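You operate a simulated robot arm through the tools that you are given. There is no shell and no other tool.

The job below is to be done with a simulated robot arm. You get a single attempt, and the scene is never put back.

Task
Couple each trolley hose to the air spring of its colour and charge both to the test card's figure.
Fine: both hoses home and the regulator on that figure before the fill valve opens; shut it once both line read-outs show the figure. Leave them charged. Where these are worked on the way, their far stop is far enough and under half their travel is too little: fill valve.
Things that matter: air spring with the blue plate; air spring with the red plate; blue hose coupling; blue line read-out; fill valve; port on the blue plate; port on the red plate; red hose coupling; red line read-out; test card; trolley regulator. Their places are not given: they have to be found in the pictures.

It is judged by the outcome, as a careful person would: the job done as asked, and still so three seconds after it is handed in. It fails if anything else is knocked over, pushed out of place, dropped, spilled or broken.

Robot
A 7-joint arm with a fingered hand, fixed in place. Base frame: the origin is at the foot of the arm, x ahead of it, y to its left, z up; the work surface is at about z = 600. Units: mm, rad, N and s.
With the tool pointing down near the work surface it reaches from about 280 to 700 mm from the base axis. Its first joint turns from -2.897 to 2.897 rad. Payload 4 kg.
The TCP is the grasp point between the finger pads, 26 mm short of the fingertips. In the tool frame z runs along the fingers and y along their closing line. Largest opening 148 mm; the body of the gripper starts 73 mm behind the TCP. The gripper is a hand of 3 fingers: y runs from the thumb to the fingers, the wrist lies at [0, 0, -239] in the tool frame, and closing takes about 1.5 s.
Orientation is that of the tool frame in the base frame, as a unit quaternion [w, x, y, z]. With the fingers straight down and closing along the base's y, the tool's x points along the base's -x, its y along +y and its z along -z.

Tools
- The arm moves only by the tool move_arm. Its argument "motion" is text: rows parted by semicolons, each of 6 numbers parted by spaces: the shift along the base's x, y, z in mm, then the turn, a rotation vector about the base's x, y, z in rad. In form: dx dy dz rx ry rz; .... A call has 1 to 20 rows; each row shifts and turns the commanded pose from where the row before left it. "grip" is the opening, from 0 (shut) to 1 (fully open), set as the call begins (left out, the last holds). Rows are played at 5 a second. More than 50 mm and 0.15 rad between two rows, or a gripper value outside its range, and nothing of the call is played. A pose out of reach is approached as far as the arm can. The call stops where the force on the tool passes 40 N (or 10 N more than at its start, if that is more) or the arm is blocked; 0.2 s more then pass. Each finger travels about 72 mm/s and halts on what it meets, pressing with about 22 N; the grip force reading is that of the motor and also rises with nothing between the fingers. The clock runs only during rows and for 0.2 s after the last one: add rows that do not move to give the fingers time. It gives the time, the measured TCP pose, the force on the tool (base axes), the opening and the grip force at its end, in the units of the frame above (readings bear some noise), with the torque about the TCP (base axes, N m) and any sound that the robot's microphone picked up.
- Cameras (640 x 400 px; columns grow to the right, rows downward): "scene" is fixed at [228.1, 658.9, 1381]; the picture's right is [-0.99, 0.14, 0.00], its down [0.13, 0.97, -0.19] and it looks along [-0.03, -0.19, -0.98] (base axes); focal length 238 px, centre (320, 200). "wrist" rides on the gripper at [68, -39, -90] in the tool frame; the picture's right is [0.50, 0.87, 0.00], its down [-0.66, 0.38, -0.65] and it looks along [-0.57, 0.33, 0.76] (tool axes); focal length 222 px, centre (320, 200).
- snapshot(camera): a new picture of that camera. The clock stands still meanwhile.
- raise_lower(by): slides the trunk up (or, below 0, down) by that many mm; the arm rides with it, the base frame stays. It gives what a move gives, with no picture.
- set_grasp(shape): the hand has 3 fingers and takes this shape, open, in about a second: jaw (thumb against the fingers, like two jaws); tri (thumb and two fingers); tip (a fingertip pinch); poke (one finger out to press); point (the index stretched); flat (the hand flat); cup (the hand cupped); fist (a fist). The gripper value then closes the fingers along that shape, each until it touches; the sizes above hold for jaw. It gives what a move gives, with no picture.
- measure_at(camera, pixels): for up to 12 pixels [column, row] of the newest picture of that camera ("zoom" is the newest enlarged one), the place [x, y, z] in the base frame of the surface seen there, good to about 2 mm, but the place of the scene camera against the robot may be out by one fixed shift of up to 18 mm in any direction. The clock stands still meanwhile.
- zoom(camera, box): a new picture of the part [left, top, right, bottom] of that camera's present view, enlarged. The clock stands still meanwhile.
- job_done(): hands the job in; it is judged then, once.

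Unless the task says otherwise, let go and move clear before handing in.

The tools are called after "Emit:" by a JSON object that holds its "api" and its "payload". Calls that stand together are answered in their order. move_arm: Moves the arm, as the interface text tells. Its arguments: {"type":"object","properties":{"motion":{"type":"string"},"grip":{"type":"number"}},"required":["motion"]} The other tools are called the same way: raise_lower (by) slides the trunk up or down; set_grasp (shape) gives the hand a shape; snapshot (camera) takes a picture; measure_at (camera, pixels) gives the place of the surface under pixels of a picture; zoom (camera, box) takes an enlarged picture of a part of a camera's view; job_done () hands the job in.

At the start:

```text
time_s: 0.0
tool_pos: [159.0, 431.6, 1032.2]
tcp_rot: [-0.001, 0.001, 1.0, -0.001]
ft_force: [-0.3, 0.4, -0.8]
wrist_torque: [0.0, -0.01, -0.02]
width: 147.8
gripper_force: 0.0
shape: jaw
trunk travel left (down, up): [-475.0, 115.0]
```

scene: 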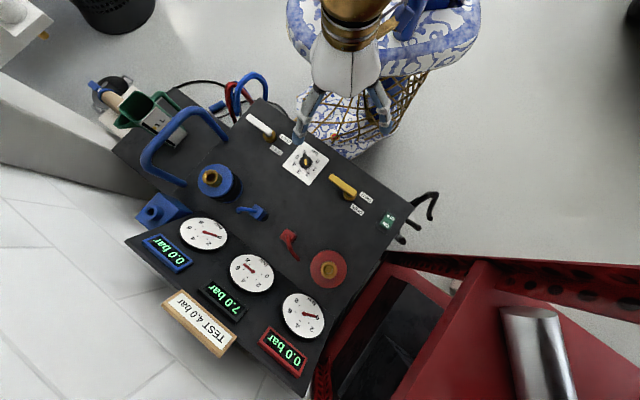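
wrist: 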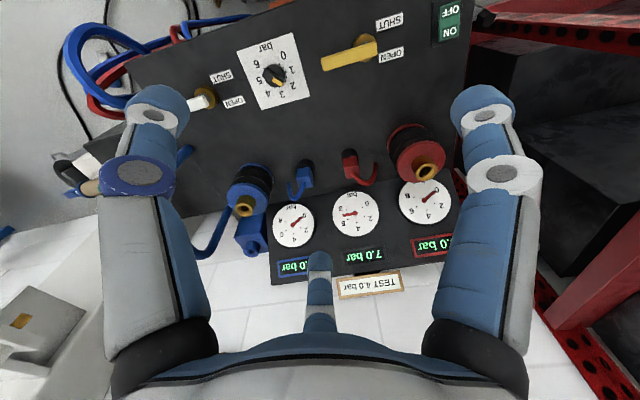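

The test card reads "TEST 4.0 bar" (scene ~200,322), and the middle read-out shows 7.0 bar. The blue and red springs stand at about (217,180) and (328,268). I'll zoom in for detail before moving.

Emit:
{"api": "zoom", "payload": {"camera": "scene", "box": [230, 90, 430, 240]}}

Emit:
{"api": "zoom", "payload": {"camera": "scene", "box": [180, 150, 370, 300]}}

Emit:
{"api": "zoom", "payload": {"camera": "scene", "box": [120, 200, 340, 380]}}

Emit:
{"api": "zoom", "payload": {"camera": "wrist", "box": [180, 0, 480, 300]}}

```text
2.67 times, centred on (330, 165) of scene
```

zoom: 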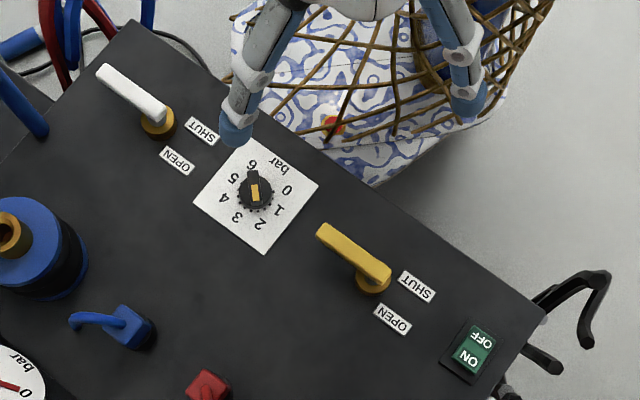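

```text
2.67 times, centred on (275, 225) of scene
```

zoom: 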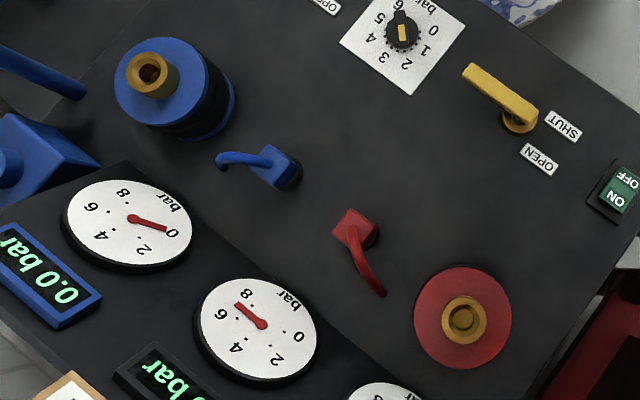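

```text
2.22 times, centred on (230, 290) of scene
```

zoom: 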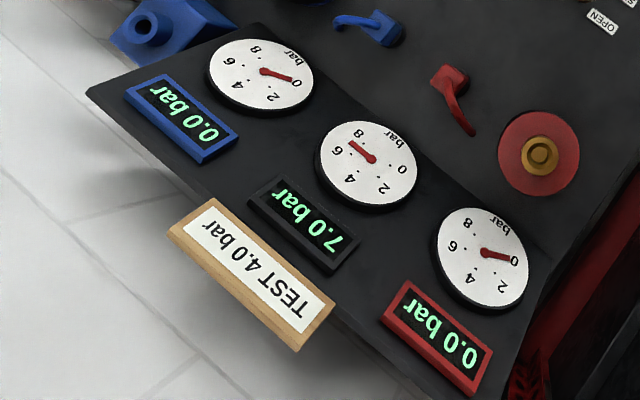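

```text
1.33 times, centred on (330, 150) of wrist
```

zoom: 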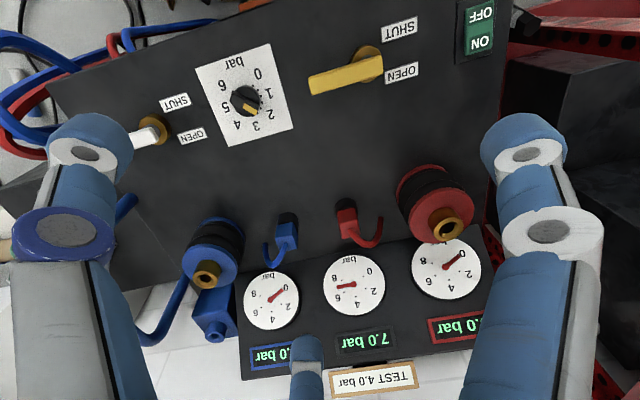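

The card says 4.0 bar. I need 3D positions of the panel features, so I'll measure pixels in the scene view: the springs' ports, the small blue and red blocks, the knob, the levers and the labels.

Emit:
{"api": "snapshot", "payload": {"camera": "scene"}}

Emit:
{"api": "measure_at", "payload": {"camera": "scene", "pixels": [[211, 176], [329, 269], [258, 213], [244, 209], [289, 238], [293, 256], [305, 161], [347, 189], [332, 178], [270, 136], [252, 119], [320, 220]]}}

Emit:
{"api": "measure_at", "payload": {"camera": "scene", "pixels": [[160, 210], [150, 212], [165, 180], [225, 135], [260, 90], [240, 100], [388, 222], [170, 255], [225, 298], [285, 350], [198, 322], [135, 240]]}}

Emit:
{"api": "zoom", "payload": {"camera": "scene", "box": [80, 60, 280, 220]}}

```text
taken
```

scene: 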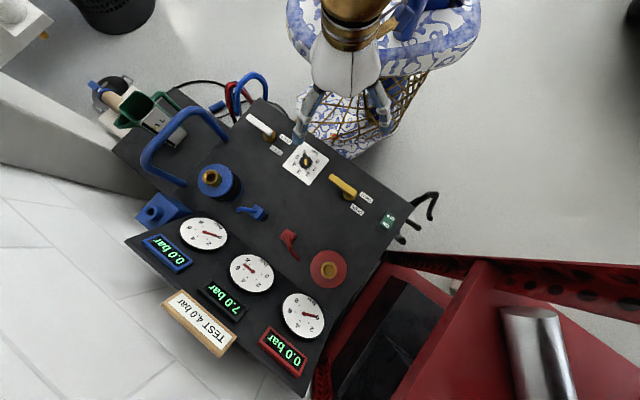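

```text
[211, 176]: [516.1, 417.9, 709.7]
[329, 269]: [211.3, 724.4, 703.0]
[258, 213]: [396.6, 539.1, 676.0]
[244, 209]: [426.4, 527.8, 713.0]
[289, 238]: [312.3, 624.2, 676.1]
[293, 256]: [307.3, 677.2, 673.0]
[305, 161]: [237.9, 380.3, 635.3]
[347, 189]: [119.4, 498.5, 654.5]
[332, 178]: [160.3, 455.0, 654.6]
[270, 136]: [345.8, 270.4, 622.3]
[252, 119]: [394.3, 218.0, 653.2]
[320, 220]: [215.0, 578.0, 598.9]
```

```text
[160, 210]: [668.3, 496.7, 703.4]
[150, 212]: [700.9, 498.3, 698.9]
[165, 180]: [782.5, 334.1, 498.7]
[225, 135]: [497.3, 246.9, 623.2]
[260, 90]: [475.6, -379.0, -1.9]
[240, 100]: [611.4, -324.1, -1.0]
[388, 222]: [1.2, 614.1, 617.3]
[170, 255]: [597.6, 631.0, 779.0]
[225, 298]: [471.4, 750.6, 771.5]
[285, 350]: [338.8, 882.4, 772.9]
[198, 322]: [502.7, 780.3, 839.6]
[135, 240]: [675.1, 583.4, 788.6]
```

```text
2.50 times, centred on (180, 140) of scene
```

zoom: 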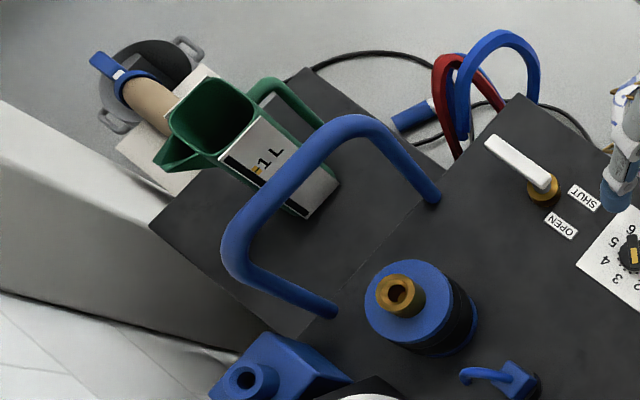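

The small blue block sits at about (397,539,676) and the red one at about (312,624,676). There are also loops of blue and red hose behind the bench, so I'll look at those from the wrist view to see which parts are the couplings.

Emit:
{"api": "zoom", "payload": {"camera": "wrist", "box": [0, 0, 240, 240]}}

Emit:
{"api": "zoom", "payload": {"camera": "wrist", "box": [210, 120, 330, 270]}}

Emit:
{"api": "zoom", "payload": {"camera": "scene", "box": [230, 190, 310, 270]}}

Emit:
{"api": "zoom", "payload": {"camera": "scene", "box": [190, 60, 310, 150]}}

```text
1.67 times, centred on (120, 120) of wrist
```

zoom: 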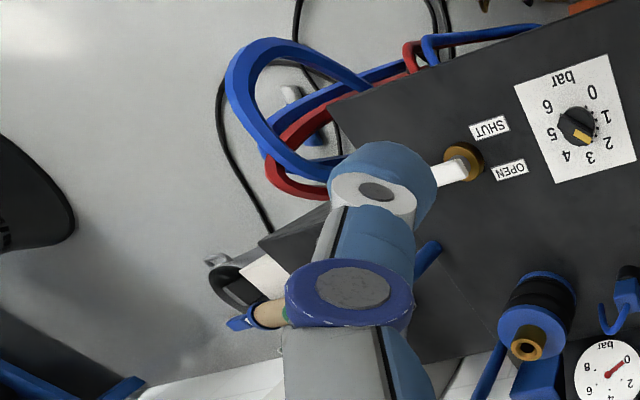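

```text
2.67 times, centred on (270, 195) of wrist
```

zoom: 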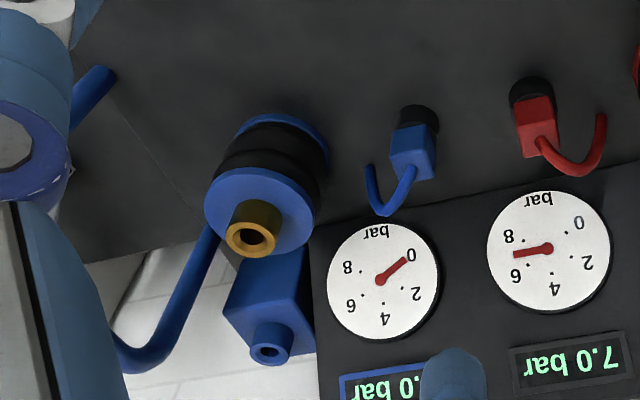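

```text
5.00 times, centred on (270, 230) of scene
```

zoom: 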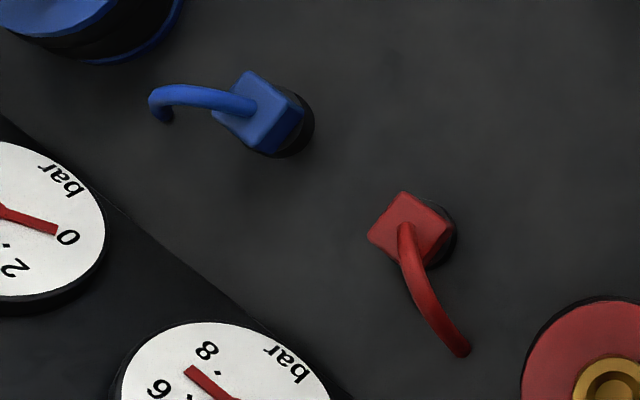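

```text
4.44 times, centred on (250, 105) of scene
```

zoom: 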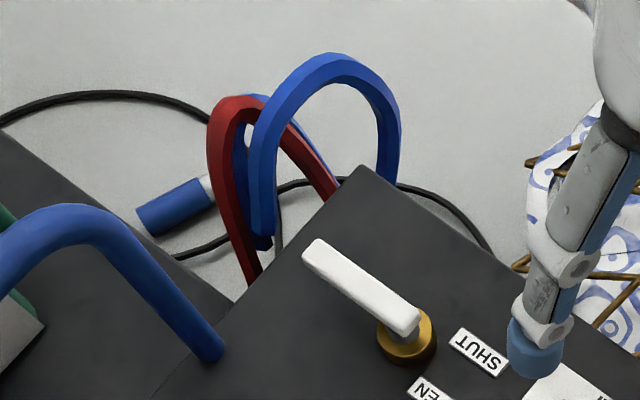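

The blue and red blocks with hose tails on black stubs look like the parked couplings. Now I'll zoom the wrist view on the dial, the levers and the red spring.

Emit:
{"api": "zoom", "payload": {"camera": "wrist", "box": [230, 30, 320, 110]}}

Emit:
{"api": "zoom", "payload": {"camera": "wrist", "box": [310, 0, 470, 100]}}

Emit:
{"api": "zoom", "payload": {"camera": "wrist", "box": [180, 60, 260, 120]}}

Emit:
{"api": "zoom", "payload": {"camera": "wrist", "box": [330, 110, 470, 210]}}

Emit:
{"api": "measure_at", "payload": {"camera": "wrist", "pixels": [[274, 76], [368, 44], [335, 58], [205, 98], [245, 206], [307, 175], [349, 156], [425, 170], [445, 10], [375, 165], [430, 60], [340, 120]]}}

```text
5.00 times, centred on (275, 70) of wrist
```

zoom: 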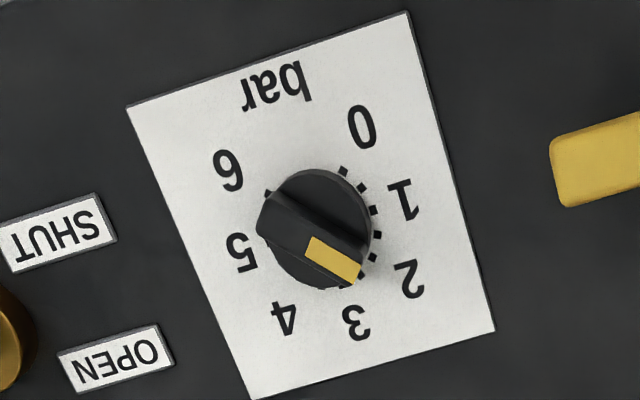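

```text
4.00 times, centred on (390, 50) of wrist
```

zoom: 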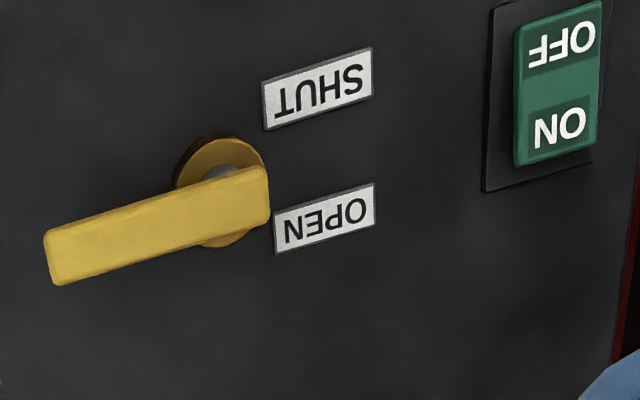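

```text
6.67 times, centred on (220, 90) of wrist
```

zoom: 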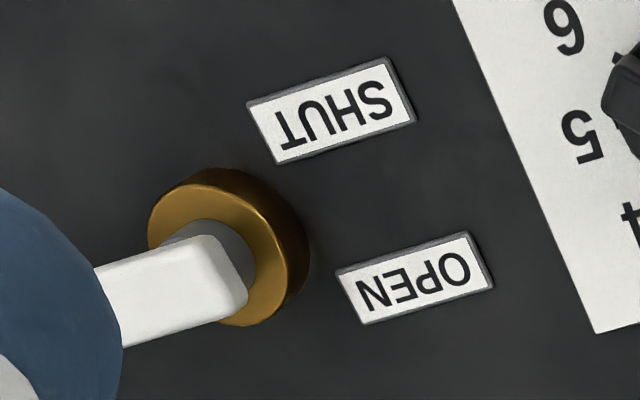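

```text
4.00 times, centred on (400, 160) of wrist
```

zoom: 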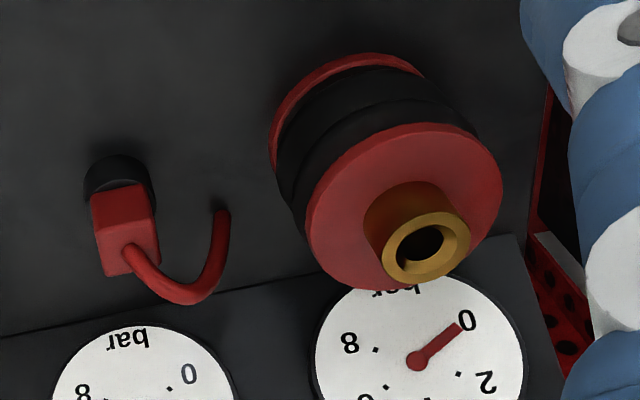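

```text
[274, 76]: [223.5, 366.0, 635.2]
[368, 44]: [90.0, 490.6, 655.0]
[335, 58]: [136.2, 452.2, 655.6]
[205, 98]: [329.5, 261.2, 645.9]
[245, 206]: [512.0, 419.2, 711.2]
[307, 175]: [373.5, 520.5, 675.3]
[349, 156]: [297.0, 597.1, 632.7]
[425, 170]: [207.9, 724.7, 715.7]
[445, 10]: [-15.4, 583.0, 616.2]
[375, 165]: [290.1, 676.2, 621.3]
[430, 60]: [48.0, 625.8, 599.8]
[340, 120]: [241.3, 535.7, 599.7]
```

The wrist view shows the regulator pointer between 2 and 3. Both levers lie along the panel's length, with SHUT and OPEN labels beside each. There are two valves, so I need evidence of which is the fill valve; I'll back off to see the whole panel and its front edge.

Emit:
{"api": "move_arm", "payload": {"motion": "-30 -30 0 0 0 0; -30 -30 0 0 0 0; -30 -30 0 0 0 0; -30 -30 0 0 0 0; 0 0 0 0 0 0"}}

Emit:
{"api": "snapshot", "payload": {"camera": "wrist"}}

Emit:
{"api": "snapshot", "payload": {"camera": "scene"}}

```text
time_s: 1.2
tool_pos: [39.3, 311.5, 1032.8]
tcp_rot: [0.0, 0.0, 1.0, 0.0]
ft_force: [0.2, -0.3, -0.2]
wrist_torque: [0.02, 0.0, 0.02]
width: 147.7
gripper_force: 0.0
shape: jaw
trunk travel left (down, up): [-475.0, 115.0]
```

```text
taken
```

wrist: 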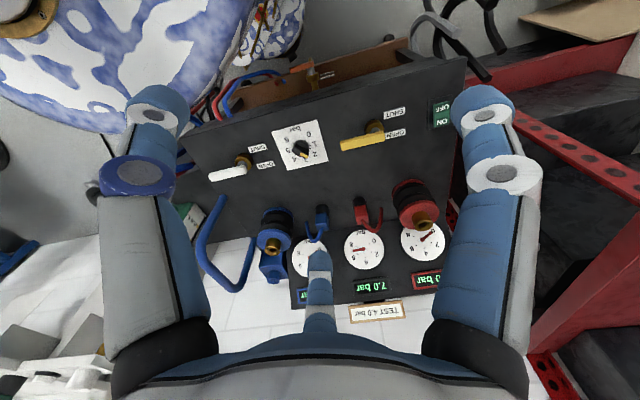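

```text
taken
```

scene: 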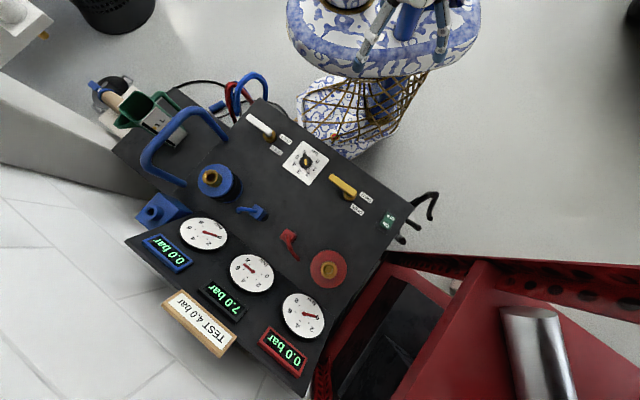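

The trolley's front side (wrist ~200-420, 40-110) shows hoses and perhaps pipework under the panel, so I'll zoom there.

Emit:
{"api": "zoom", "payload": {"camera": "wrist", "box": [170, 20, 330, 140]}}

Emit:
{"api": "zoom", "payload": {"camera": "wrist", "box": [300, 20, 470, 160]}}

Emit:
{"api": "zoom", "payload": {"camera": "wrist", "box": [190, 110, 350, 210]}}

Emit:
{"api": "zoom", "payload": {"camera": "scene", "box": [230, 90, 410, 240]}}

```text
3.33 times, centred on (250, 80) of wrist
```

zoom: 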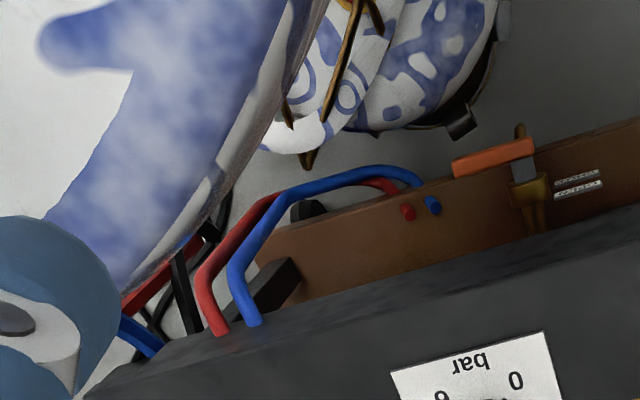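

```text
2.86 times, centred on (385, 90) of wrist
```

zoom: 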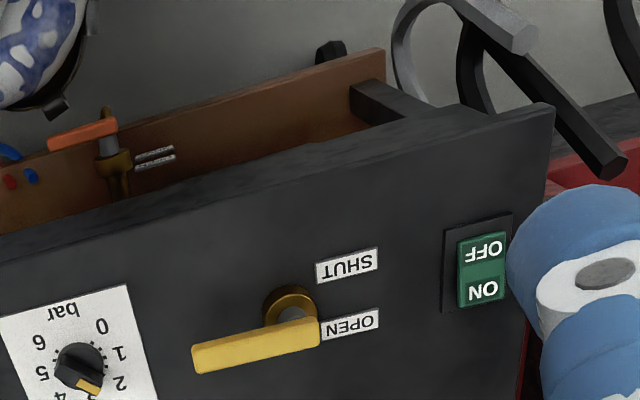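

```text
4.00 times, centred on (270, 160) of wrist
```

zoom: 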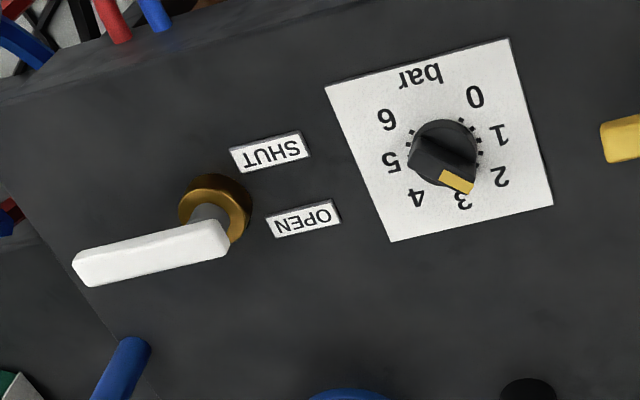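

```text
2.67 times, centred on (320, 165) of scene
```

zoom: 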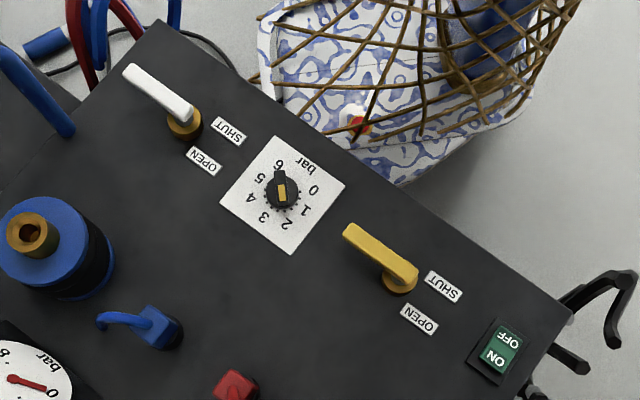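

There is a brown plate below the front edge with a third, orange-lever valve at wrist zoom (500,160) and red and blue hose stubs at (407,212)/(432,205). I'll measure it and get a closer look.

Emit:
{"api": "measure_at", "payload": {"camera": "wrist", "pixels": [[293, 60], [300, 68], [272, 73], [278, 71], [310, 64], [315, 66], [350, 55], [400, 45], [240, 75], [225, 100], [233, 98], [260, 62]]}}

Emit:
{"api": "measure_at", "payload": {"camera": "wrist", "pixels": [[440, 95], [452, 80], [190, 130], [300, 100], [465, 60], [400, 80], [250, 118], [192, 125], [235, 140], [415, 60], [430, 30], [490, 70]]}}

Emit:
{"api": "zoom", "payload": {"camera": "wrist", "box": [260, 30, 340, 100]}}

```text
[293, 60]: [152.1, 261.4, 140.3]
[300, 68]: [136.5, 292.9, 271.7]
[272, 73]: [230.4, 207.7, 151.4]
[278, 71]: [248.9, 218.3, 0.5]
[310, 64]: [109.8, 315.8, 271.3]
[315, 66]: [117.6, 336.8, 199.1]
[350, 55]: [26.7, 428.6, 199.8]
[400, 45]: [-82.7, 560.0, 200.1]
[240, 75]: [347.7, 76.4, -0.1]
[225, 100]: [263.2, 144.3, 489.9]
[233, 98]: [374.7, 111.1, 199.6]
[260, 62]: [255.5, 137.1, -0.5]
```

```text
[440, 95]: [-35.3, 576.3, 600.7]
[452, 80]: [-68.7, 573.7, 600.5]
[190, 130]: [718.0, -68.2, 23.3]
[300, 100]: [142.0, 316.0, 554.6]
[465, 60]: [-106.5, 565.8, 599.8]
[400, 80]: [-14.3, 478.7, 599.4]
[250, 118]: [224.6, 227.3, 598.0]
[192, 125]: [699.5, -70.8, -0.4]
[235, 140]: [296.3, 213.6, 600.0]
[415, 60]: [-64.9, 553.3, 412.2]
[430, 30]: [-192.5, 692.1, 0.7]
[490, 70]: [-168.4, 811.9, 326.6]
```

```text
5.71 times, centred on (300, 65) of wrist
```

zoom: 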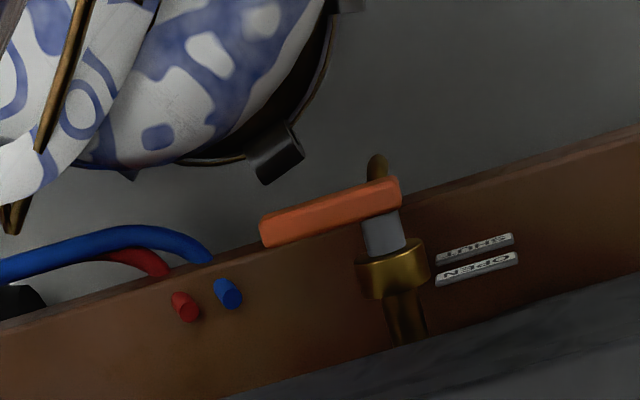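

The orange valve sits low on the shelf at about z=270, at roughly (137,293). The patterned object near the base could be in the way, so I'll measure it along with the hose loops before moving down for a view under the panel.

Emit:
{"api": "measure_at", "payload": {"camera": "scene", "pixels": [[330, 120], [380, 130], [320, 60], [420, 60], [470, 20], [290, 30], [350, 110], [320, 145], [365, 150], [400, 90], [310, 100], [345, 45]]}}

Emit:
{"api": "measure_at", "payload": {"camera": "scene", "pixels": [[222, 105], [210, 108], [246, 75], [255, 72], [233, 100], [240, 110], [150, 130], [170, 140], [190, 115], [150, 160], [125, 100], [110, 90]]}}

Emit:
{"api": "zoom", "payload": {"camera": "scene", "box": [280, 0, 480, 160]}}

```text
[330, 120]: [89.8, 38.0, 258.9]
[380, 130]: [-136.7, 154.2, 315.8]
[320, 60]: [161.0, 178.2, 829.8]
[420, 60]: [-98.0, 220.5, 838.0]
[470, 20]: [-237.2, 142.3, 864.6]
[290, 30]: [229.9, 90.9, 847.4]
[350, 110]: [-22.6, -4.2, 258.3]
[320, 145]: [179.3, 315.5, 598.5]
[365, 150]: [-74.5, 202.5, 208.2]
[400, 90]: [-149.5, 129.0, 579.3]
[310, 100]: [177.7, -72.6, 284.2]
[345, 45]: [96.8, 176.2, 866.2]
```

```text
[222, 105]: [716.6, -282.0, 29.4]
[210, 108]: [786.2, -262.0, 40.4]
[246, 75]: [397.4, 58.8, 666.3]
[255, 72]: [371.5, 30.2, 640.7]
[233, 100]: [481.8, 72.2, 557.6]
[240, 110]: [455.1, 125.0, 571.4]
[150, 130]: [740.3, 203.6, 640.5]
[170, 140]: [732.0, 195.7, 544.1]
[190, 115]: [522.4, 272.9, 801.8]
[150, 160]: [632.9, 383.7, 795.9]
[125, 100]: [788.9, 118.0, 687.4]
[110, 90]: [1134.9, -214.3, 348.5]
```

```text
2.50 times, centred on (380, 80) of scene
```

zoom: 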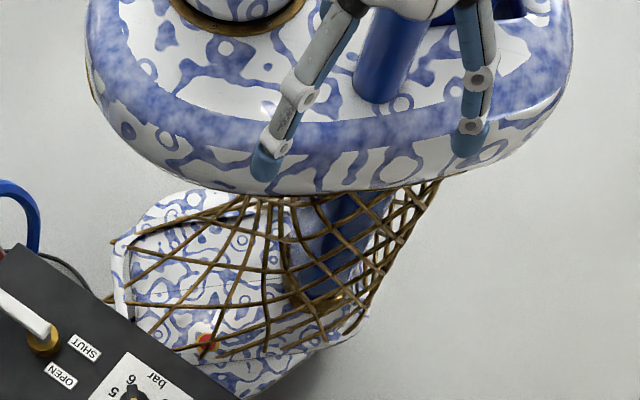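

Currently the tool is at (39,311,1033) and free. I want to look under the panel's front edge, so I'll swing the wrist camera around to the front-right at height, then descend a little.

Emit:
{"api": "move_arm", "payload": {"motion": "42 -12 0 0 0 0.096; 42 -12 0 0 0 0.096; 42 -12 0 0 0 0.096; 42 -12 0 0 0 0.096; 42 -12 0 0 0 0.096; 20 -42 0 0 0 0.096; 20 -42 0 0 0 0.096; 20 -42 0 0 0 0.096; 20 -42 0 0 0 0.096; 20 -42 0 0 0 0.096; 20 -42 0 0 0 0.096; 0 -40 0 0 0 0.096; 0 -40 0 0 0 0.096; 0 -40 0 0 0 0.096; 0 0 0 0 0 0", "grip": 0.3}}

Emit:
{"api": "snapshot", "payload": {"camera": "wrist"}}

Emit:
{"api": "snapshot", "payload": {"camera": "scene"}}

```text
time_s: 4.4
tool_pos: [366.5, -119.7, 1032.2]
tcp_rot: [0.001, -0.622, 0.783, 0.0]
ft_force: [-0.3, -0.8, 0.1]
wrist_torque: [0.01, 0.01, 0.01]
width: 44.6
gripper_force: 0.1
shape: jaw
trunk travel left (down, up): [-475.0, 115.0]
```

```text
taken
```

wrist: 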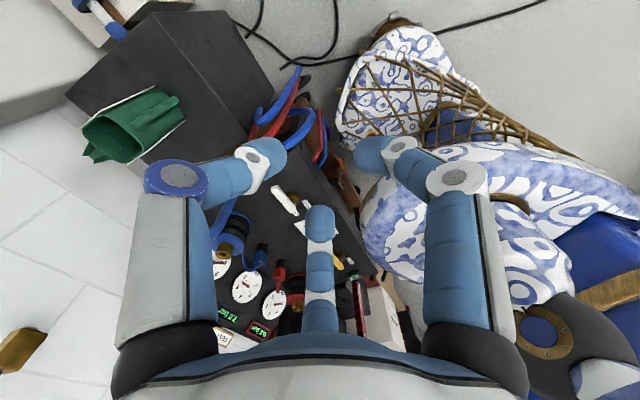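

```text
taken
```

scene: 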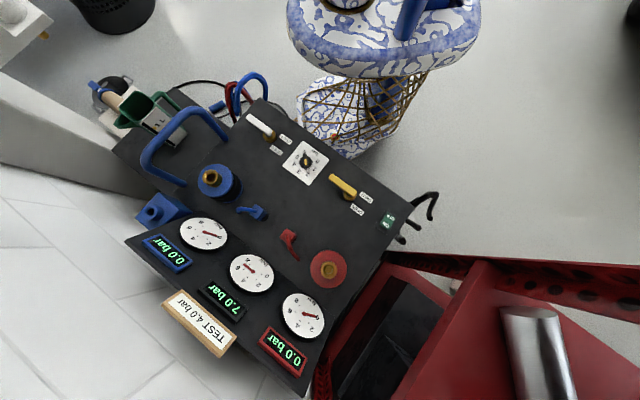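

The view is clear from here. I'll lower so the camera can look beneath the panel's front edge.

Emit:
{"api": "move_arm", "payload": {"motion": "0 0 -44 0 0 0; 0 0 -44 0 0 0; 0 0 -44 0 0 0; 0 0 -44 0 0 0; 0 0 -44 0 0 0; 0 0 -44 0 0 0; 0 0 -44 0 0 0; 0 0 -44 0 0 0; 0 0 0 0 0 0"}}

Emit:
{"api": "snapshot", "payload": {"camera": "wrist"}}

```text
time_s: 6.4
tool_pos: [370.3, -120.9, 681.3]
tcp_rot: [0.0, -0.622, 0.783, 0.0]
ft_force: [-0.4, 0.5, -0.1]
wrist_torque: [-0.01, -0.03, 0.03]
width: 44.7
gripper_force: 0.1
shape: jaw
trunk travel left (down, up): [-475.0, 115.0]
```

```text
taken
```

wrist: 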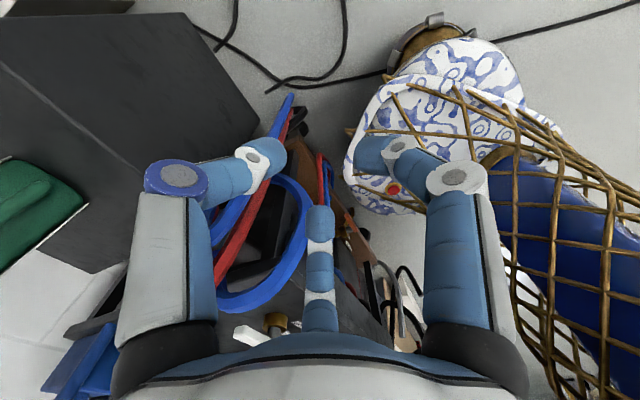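

The hoses and the orange valve show between the fingers at (320-400, 160-330). I'll zoom in there.

Emit:
{"api": "zoom", "payload": {"camera": "wrist", "box": [200, 90, 440, 340]}}

Emit:
{"api": "zoom", "payload": {"camera": "wrist", "box": [310, 150, 440, 350]}}

```text
1.60 times, centred on (320, 215) of wrist
```

zoom: 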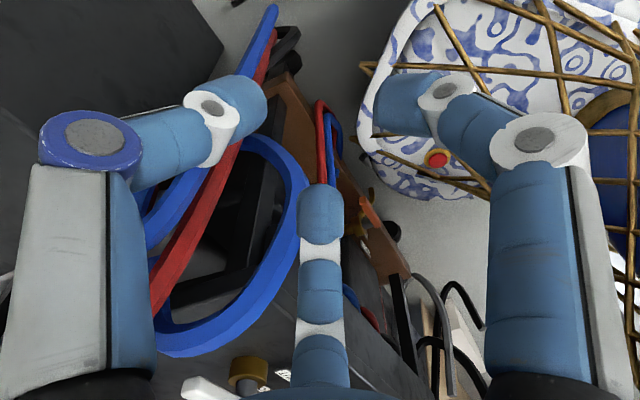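

```text
2.00 times, centred on (375, 250) of wrist
```

zoom: 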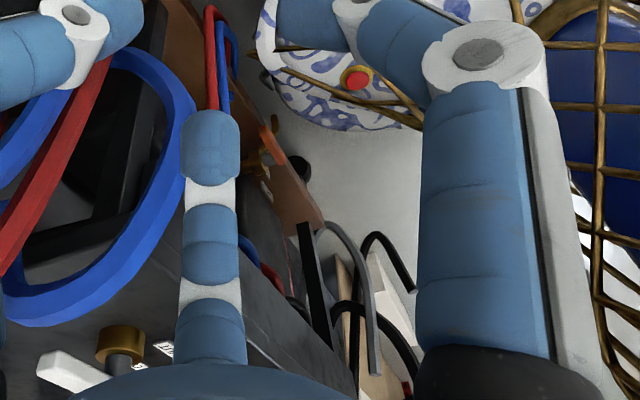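

The fingers block the strip of interest. I'll fold the hand into a fist and tilt the camera up toward the horizontal so it looks under the panel.

Emit:
{"api": "set_grasp", "payload": {"shape": "fist"}}

Emit:
{"api": "move_arm", "payload": {"motion": "0 0 0 0.13 0.04 0; 0 0 0 0.13 0.04 0; 0 0 0 0.13 0.04 0; 0 0 0 0.13 0.04 0; 0 0 0 0 0 0"}}

Emit:
{"api": "snapshot", "payload": {"camera": "wrist"}}

```text
time_s: 7.3
tool_pos: [370.0, -121.7, 682.0]
tcp_rot: [0.0, -0.623, 0.782, 0.0]
ft_force: [0.4, 0.1, 0.0]
wrist_torque: [0.02, 0.05, 0.01]
width: 0.0
gripper_force: 0.1
shape: fist
trunk travel left (down, up): [-475.0, 115.0]
```

```text
time_s: 8.5
tool_pos: [368.4, -120.5, 682.3]
tcp_rot: [0.099, -0.6, 0.753, 0.251]
ft_force: [-0.2, -0.8, -0.1]
wrist_torque: [0.03, 0.03, 0.01]
width: 0.0
gripper_force: 0.1
shape: fist
trunk travel left (down, up): [-475.0, 115.0]
```

```text
taken
```

wrist: 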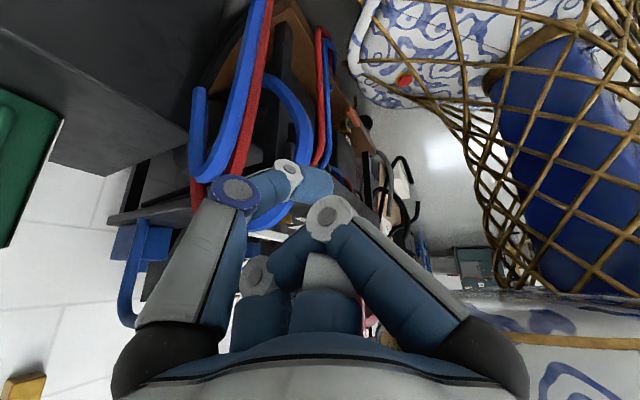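

Emit:
{"api": "zoom", "payload": {"camera": "wrist", "box": [190, 0, 420, 230]}}

Emit:
{"api": "zoom", "payload": {"camera": "wrist", "box": [290, 20, 430, 220]}}

```text
1.74 times, centred on (305, 115) of wrist
```

zoom: 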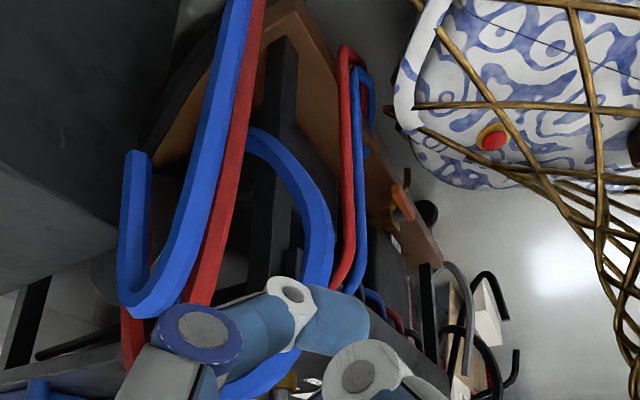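

```text
2.00 times, centred on (360, 120) of wrist
```

zoom: 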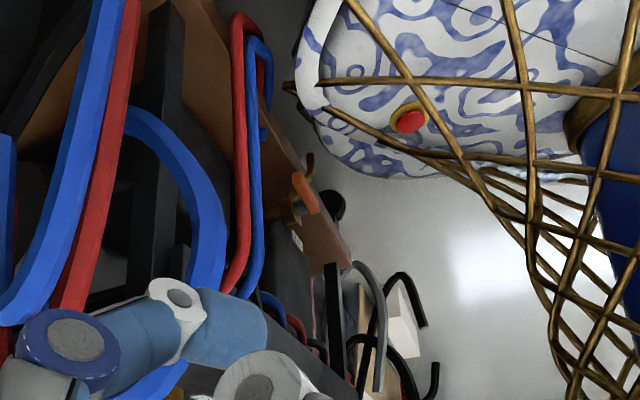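

The red and blue pipes run vertically in front of the panel from the shelf and bend under it near z≈490. I'll lower the trunk to look under the panel and trace the plumbing to each valve.

Emit:
{"api": "raise_lower", "payload": {"by": -250}}

Emit:
{"api": "snapshot", "payload": {"camera": "wrist"}}

Emit:
{"api": "snapshot", "payload": {"camera": "scene"}}

```text
time_s: 11.1
tool_pos: [369.3, -120.9, 431.1]
tcp_rot: [0.098, -0.599, 0.754, 0.25]
ft_force: [-0.5, 0.2, -0.2]
wrist_torque: [0.01, -0.01, 0.02]
width: 0.0
gripper_force: 0.1
shape: fist
trunk travel left (down, up): [-225.0, 365.0]
```

```text
taken
```

wrist: 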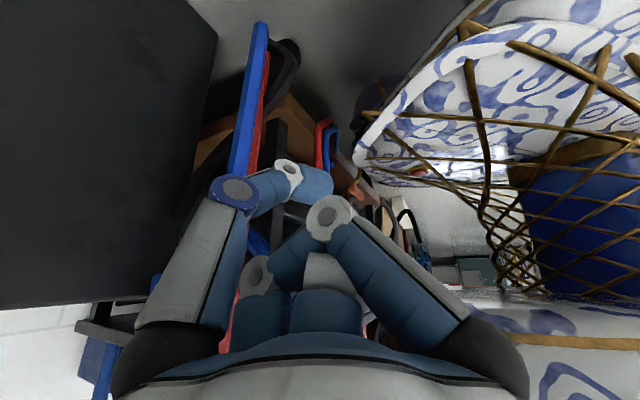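

```text
taken
```

scene: 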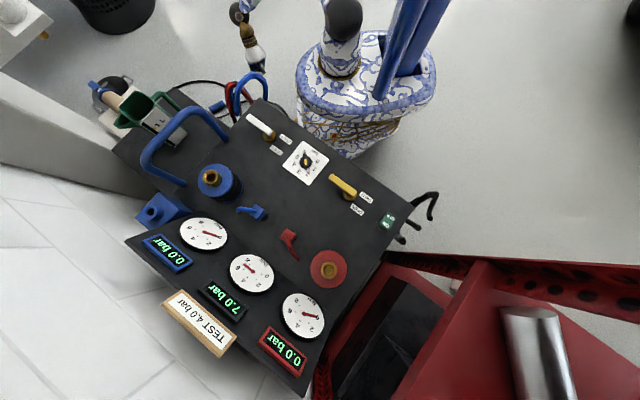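

The hand hides the upper half of the world in this view, and clear sight is along the tool axis. I'll tilt the tool up to roughly horizontal to see under the panel.

Emit:
{"api": "move_arm", "payload": {"motion": "0 0 0 0.128 0.039 0; 0 0 0 0.128 0.039 0; 0 0 0 0.128 0.039 0; 0 0 0 0.128 0.039 0; 0 0 0 0.128 0.039 0; 0 0 0 0 0 0"}}

Emit:
{"api": "snapshot", "payload": {"camera": "wrist"}}

```text
time_s: 12.5
tool_pos: [341.1, -38.9, 579.7]
tcp_rot: [0.203, -0.51, 0.649, 0.527]
ft_force: [-0.6, -0.6, 0.2]
wrist_torque: [-0.04, -0.03, 0.01]
width: 0.0
gripper_force: 0.2
shape: fist
out of reach, approached as far as the arm can: row 2, 3, 4, 5
trunk travel left (down, up): [-225.0, 365.0]
```

```text
taken
```

wrist: 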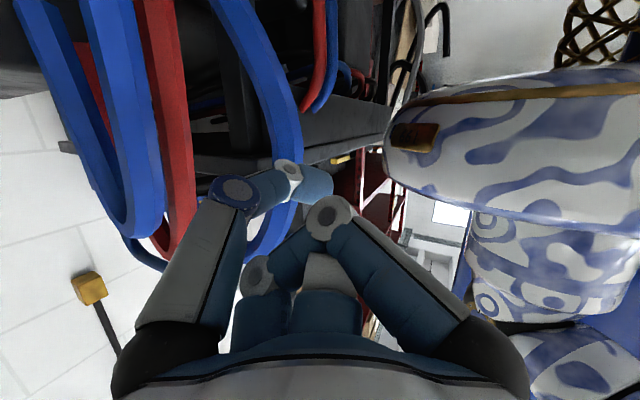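

The arm couldn't reach that pose and drifted to (341,-39,580), close to the hose loops. I'll use this picture before backing off.

Emit:
{"api": "zoom", "payload": {"camera": "wrist", "box": [180, 0, 420, 200]}}

Emit:
{"api": "measure_at", "payload": {"camera": "wrist", "pixels": [[320, 40], [335, 40], [345, 75], [358, 85], [365, 130], [340, 160], [300, 110], [280, 80], [270, 20], [130, 100], [360, 60], [210, 120]]}}

```text
2.00 times, centred on (300, 100) of wrist
```

zoom: 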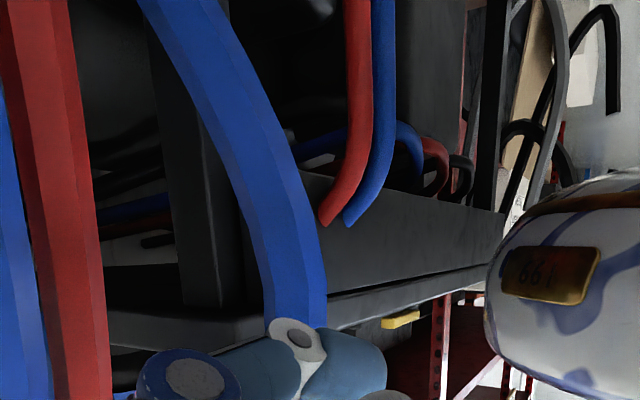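

```text
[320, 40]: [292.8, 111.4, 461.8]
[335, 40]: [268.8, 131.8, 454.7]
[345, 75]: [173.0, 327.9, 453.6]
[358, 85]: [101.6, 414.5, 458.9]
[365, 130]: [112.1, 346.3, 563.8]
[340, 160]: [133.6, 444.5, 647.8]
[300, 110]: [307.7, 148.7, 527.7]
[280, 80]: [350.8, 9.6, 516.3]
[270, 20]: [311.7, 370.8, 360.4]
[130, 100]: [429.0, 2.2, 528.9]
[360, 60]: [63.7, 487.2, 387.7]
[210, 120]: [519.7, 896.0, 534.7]
```

The pipes end in the panel's front apron, and hose loops hang under the panel. I'll undo the tilt, raise the trunk back, and zoom hard on the orange valve from there.

Emit:
{"api": "move_arm", "payload": {"motion": "0 0 0 -0.128 -0.039 0; 0 0 0 -0.128 -0.039 0; 0 0 0 -0.128 -0.039 0; 0 0 0 -0.128 -0.039 0; 0 0 0 -0.128 -0.039 0; 0 0 0 0 0 0"}}

Emit:
{"api": "raise_lower", "payload": {"by": 250}}

Emit:
{"api": "zoom", "payload": {"camera": "wrist", "box": [310, 80, 400, 160]}}

Emit:
{"api": "zoom", "payload": {"camera": "wrist", "box": [200, 40, 340, 160]}}

```text
time_s: 13.9
tool_pos: [341.2, -38.3, 579.9]
tcp_rot: [0.098, -0.6, 0.754, 0.249]
ft_force: [0.9, 0.8, -0.3]
wrist_torque: [0.0, -0.02, 0.0]
width: 0.0
gripper_force: 0.0
shape: fist
trunk travel left (down, up): [-225.0, 365.0]
```

```text
time_s: 16.5
tool_pos: [341.1, -38.4, 829.6]
tcp_rot: [0.098, -0.6, 0.754, 0.25]
ft_force: [0.5, -0.4, 0.5]
wrist_torque: [0.02, -0.01, -0.02]
width: 0.0
gripper_force: 0.0
shape: fist
trunk travel left (down, up): [-475.0, 115.0]
```

```text
5.00 times, centred on (355, 120) of wrist
```

zoom: 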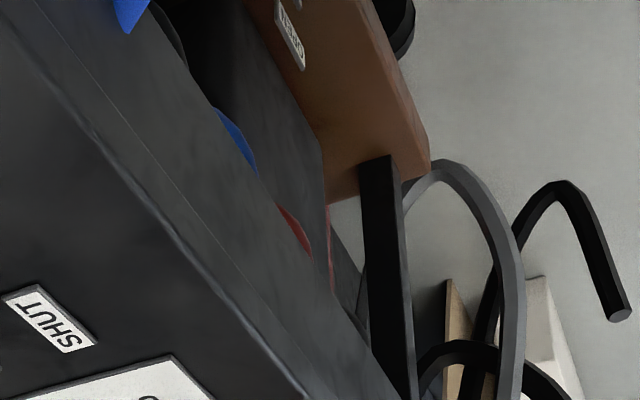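

```text
3.33 times, centred on (270, 100) of wrist
```

zoom: 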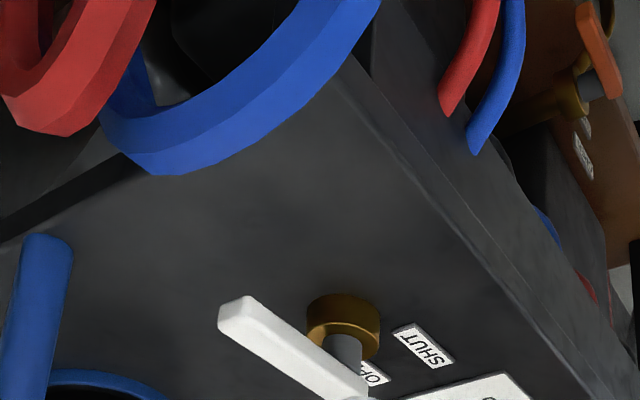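

The arm is now at (341,-38,830), tilted about 30°. I'll take a full picture and zoom on the orange valve's pipework.

Emit:
{"api": "snapshot", "payload": {"camera": "wrist"}}

Emit:
{"api": "zoom", "payload": {"camera": "wrist", "box": [270, 0, 410, 120]}}

```text
taken
```

wrist: 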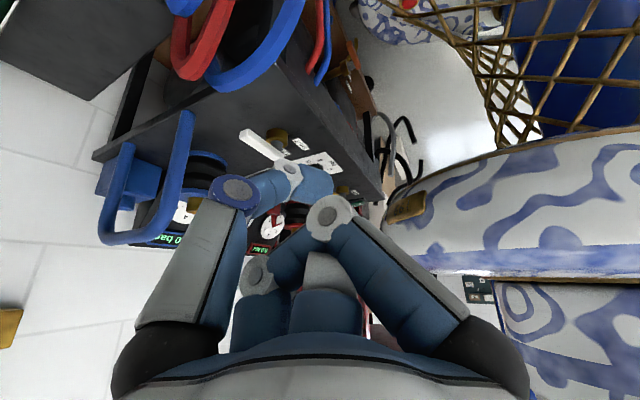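

```text
3.33 times, centred on (340, 60) of wrist
```

zoom: 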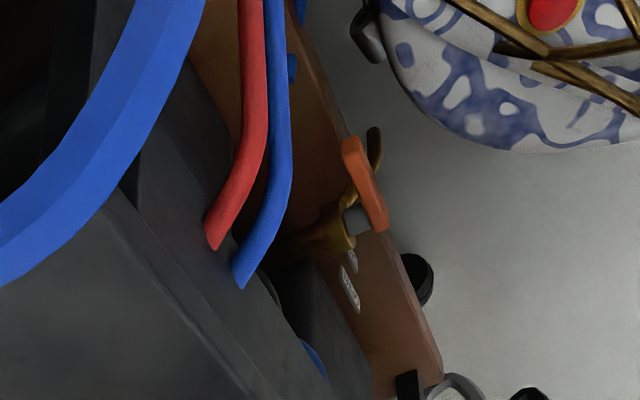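

The orange valve has a curved spout on a pipe from the tank, so it looks like a drain cock. To decide between white and yellow I'll look under the panel again: tilt here, open the jaw for a clear view, and lower on the trunk.

Emit:
{"api": "move_arm", "payload": {"motion": "0 0 0 0.128 0.039 0; 0 0 0 0.128 0.039 0; 0 0 0 0.128 0.039 0; 0 0 0 0.128 0.039 0; 0 0 0 0.128 0.039 0; 0 0 0 0 0 0"}}

Emit:
{"api": "set_grasp", "payload": {"shape": "jaw"}}

Emit:
{"api": "snapshot", "payload": {"camera": "wrist"}}

```text
time_s: 17.9
tool_pos: [340.3, -37.6, 833.4]
tcp_rot: [0.208, -0.511, 0.644, 0.53]
ft_force: [-0.3, -0.6, 0.4]
wrist_torque: [-0.01, 0.01, -0.01]
width: 0.0
gripper_force: 0.0
shape: fist
out of reach, approached as far as the arm can: row 5
trunk travel left (down, up): [-475.0, 115.0]
```

```text
time_s: 18.8
tool_pos: [340.3, -37.5, 834.1]
tcp_rot: [0.207, -0.511, 0.645, 0.529]
ft_force: [0.1, -0.2, 0.3]
wrist_torque: [-0.03, -0.01, -0.03]
width: 147.8
gripper_force: 0.1
shape: jaw
trunk travel left (down, up): [-475.0, 115.0]
```

```text
taken
```

wrist: 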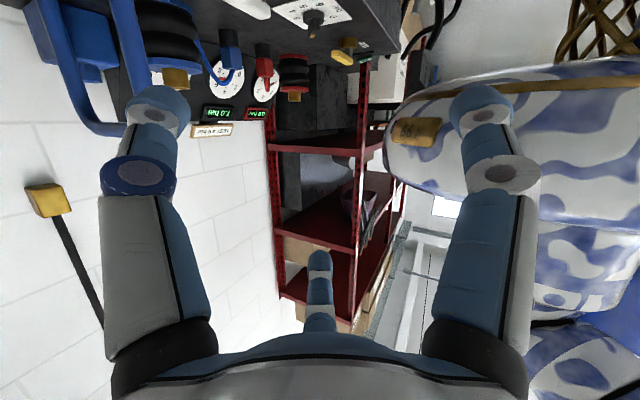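

This is a good level view. The hose coil is close to the fingertips at lower heights, so I'll back away from it before lowering.

Emit:
{"api": "move_arm", "payload": {"motion": "12 -38 10 0 0 0; 12 -38 10 0 0 0; 12 -38 10 0 0 0; 0 0 0 0 0 0"}}

```text
time_s: 19.8
tool_pos: [375.4, -141.0, 883.8]
tcp_rot: [0.208, -0.511, 0.644, 0.53]
ft_force: [-0.5, -0.7, 0.4]
wrist_torque: [0.04, -0.01, -0.04]
width: 147.9
gripper_force: 0.1
shape: jaw
out of reach, approached as far as the arm can: row 1, 2, 3
trunk travel left (down, up): [-475.0, 115.0]
```

The tool is now about 100 mm clear of the coil at (375,-141,884). Next I'll lower the trunk to bring the camera below panel level.

Emit:
{"api": "raise_lower", "payload": {"by": -420}}

Emit:
{"api": "snapshot", "payload": {"camera": "wrist"}}

Emit:
{"api": "zoom", "payload": {"camera": "wrist", "box": [200, 0, 440, 200]}}

```text
refused: -420 is not a number from -400 to 400
```

```text
taken
```

wrist: 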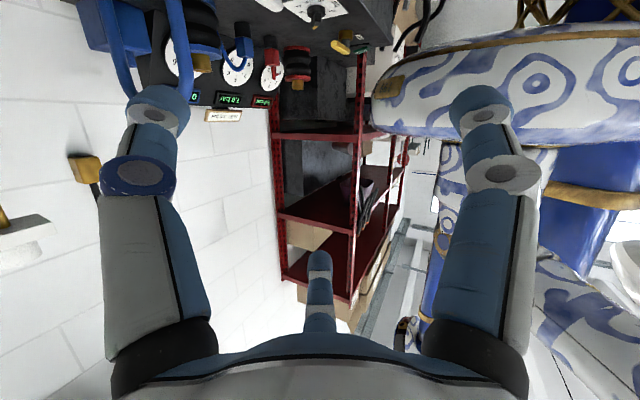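

```text
2.00 times, centred on (320, 100) of wrist
```

zoom: 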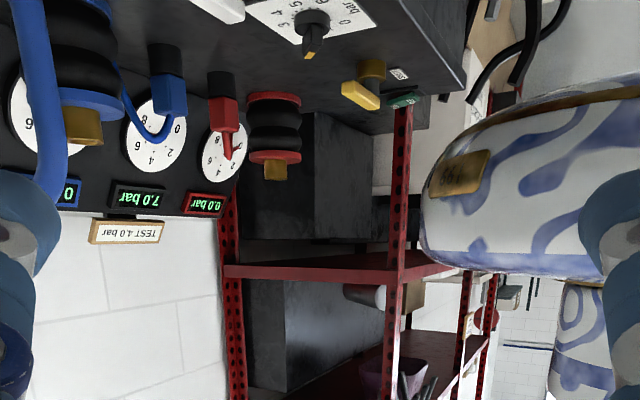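

The limit is 400 per call, so I'll lower by 390.

Emit:
{"api": "raise_lower", "payload": {"by": -390}}

Emit:
{"api": "snapshot", "payload": {"camera": "wrist"}}

Emit:
{"api": "zoom", "payload": {"camera": "wrist", "box": [200, 0, 440, 200]}}

```text
time_s: 23.5
tool_pos: [376.0, -142.0, 492.9]
tcp_rot: [0.208, -0.511, 0.645, 0.53]
ft_force: [-0.3, -0.3, -0.8]
wrist_torque: [0.01, -0.02, 0.02]
width: 147.9
gripper_force: 0.1
shape: jaw
trunk travel left (down, up): [-85.0, 505.0]
```

```text
taken
```

wrist: 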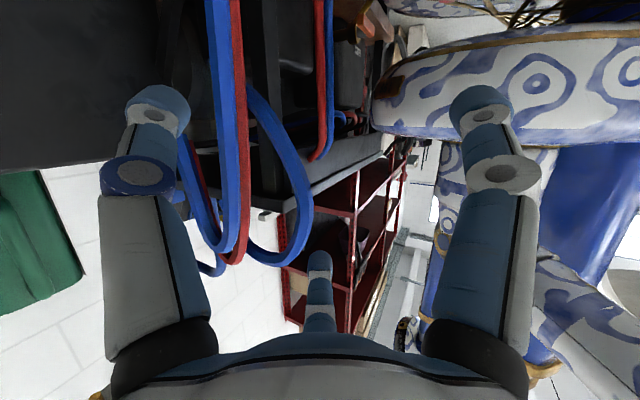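

```text
2.00 times, centred on (320, 100) of wrist
```

zoom: 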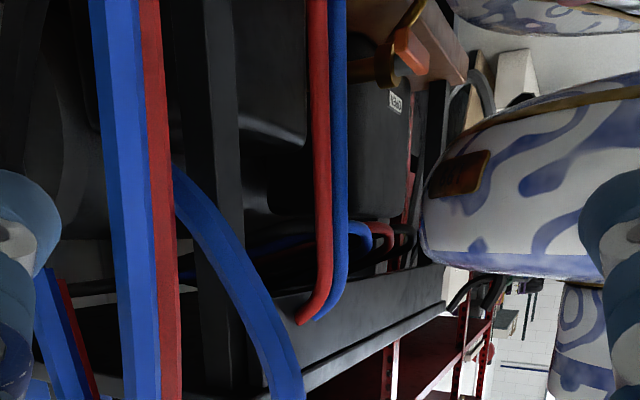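

Under the panel I see a dark tank and horizontal blue, red and black lines looping near (335-370, 110-130). I'll zoom in there and on the orange valve.

Emit:
{"api": "zoom", "payload": {"camera": "wrist", "box": [280, 80, 430, 180]}}

Emit:
{"api": "zoom", "payload": {"camera": "wrist", "box": [310, 0, 430, 100]}}

Emit:
{"api": "zoom", "payload": {"camera": "wrist", "box": [180, 60, 330, 200]}}

```text
4.00 times, centred on (355, 130) of wrist
```

zoom: 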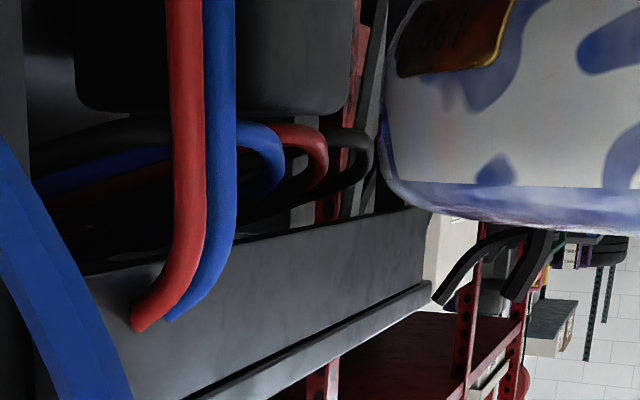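

```text
4.00 times, centred on (370, 50) of wrist
```

zoom: 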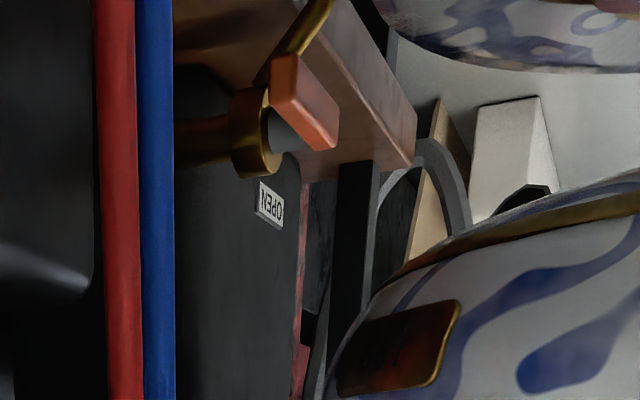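

```text
2.86 times, centred on (255, 130) of wrist
```

zoom: 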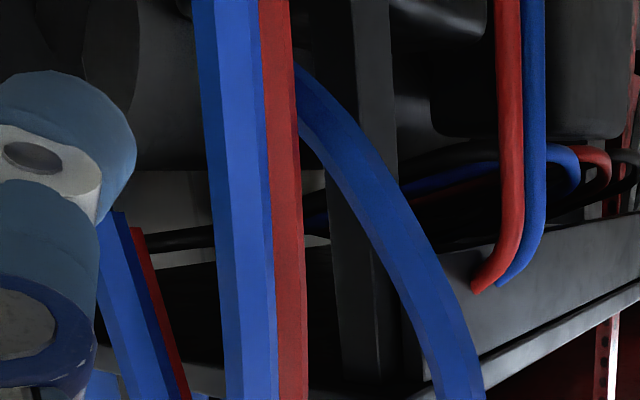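

The three lines run under the panel, but their ends aren't visible from here. I'll tilt back down about 30° to see where the red and blue pipes go at the shelf and how the tank and orange valve connect.

Emit:
{"api": "move_arm", "payload": {"motion": "0 0 0 -0.128 -0.039 0; 0 0 0 -0.128 -0.039 0; 0 0 0 -0.128 -0.039 0; 0 0 0 -0.128 -0.039 0; 0 0 0 0 0 0"}}

Emit:
{"api": "snapshot", "payload": {"camera": "wrist"}}

Emit:
{"api": "zoom", "payload": {"camera": "wrist", "box": [220, 40, 420, 220]}}

```text
time_s: 24.7
tool_pos: [373.7, -141.8, 493.6]
tcp_rot: [0.12, -0.586, 0.74, 0.308]
ft_force: [0.0, -0.3, 0.2]
wrist_torque: [0.0, -0.01, 0.04]
width: 148.0
gripper_force: 0.0
shape: jaw
trunk travel left (down, up): [-85.0, 505.0]
```

```text
taken
```

wrist: 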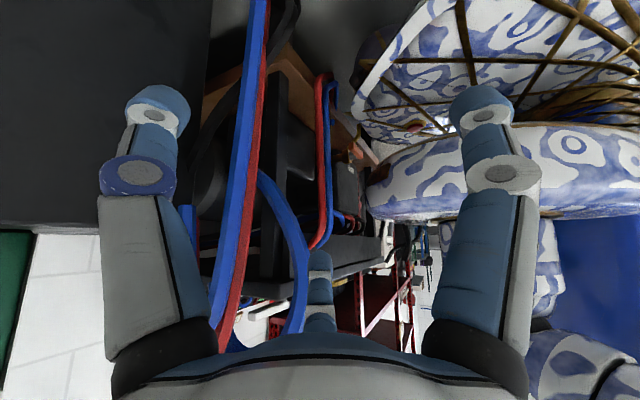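

```text
2.22 times, centred on (320, 130) of wrist
```

zoom: 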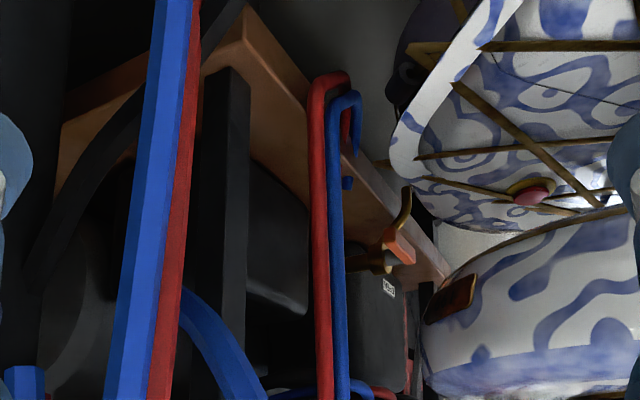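

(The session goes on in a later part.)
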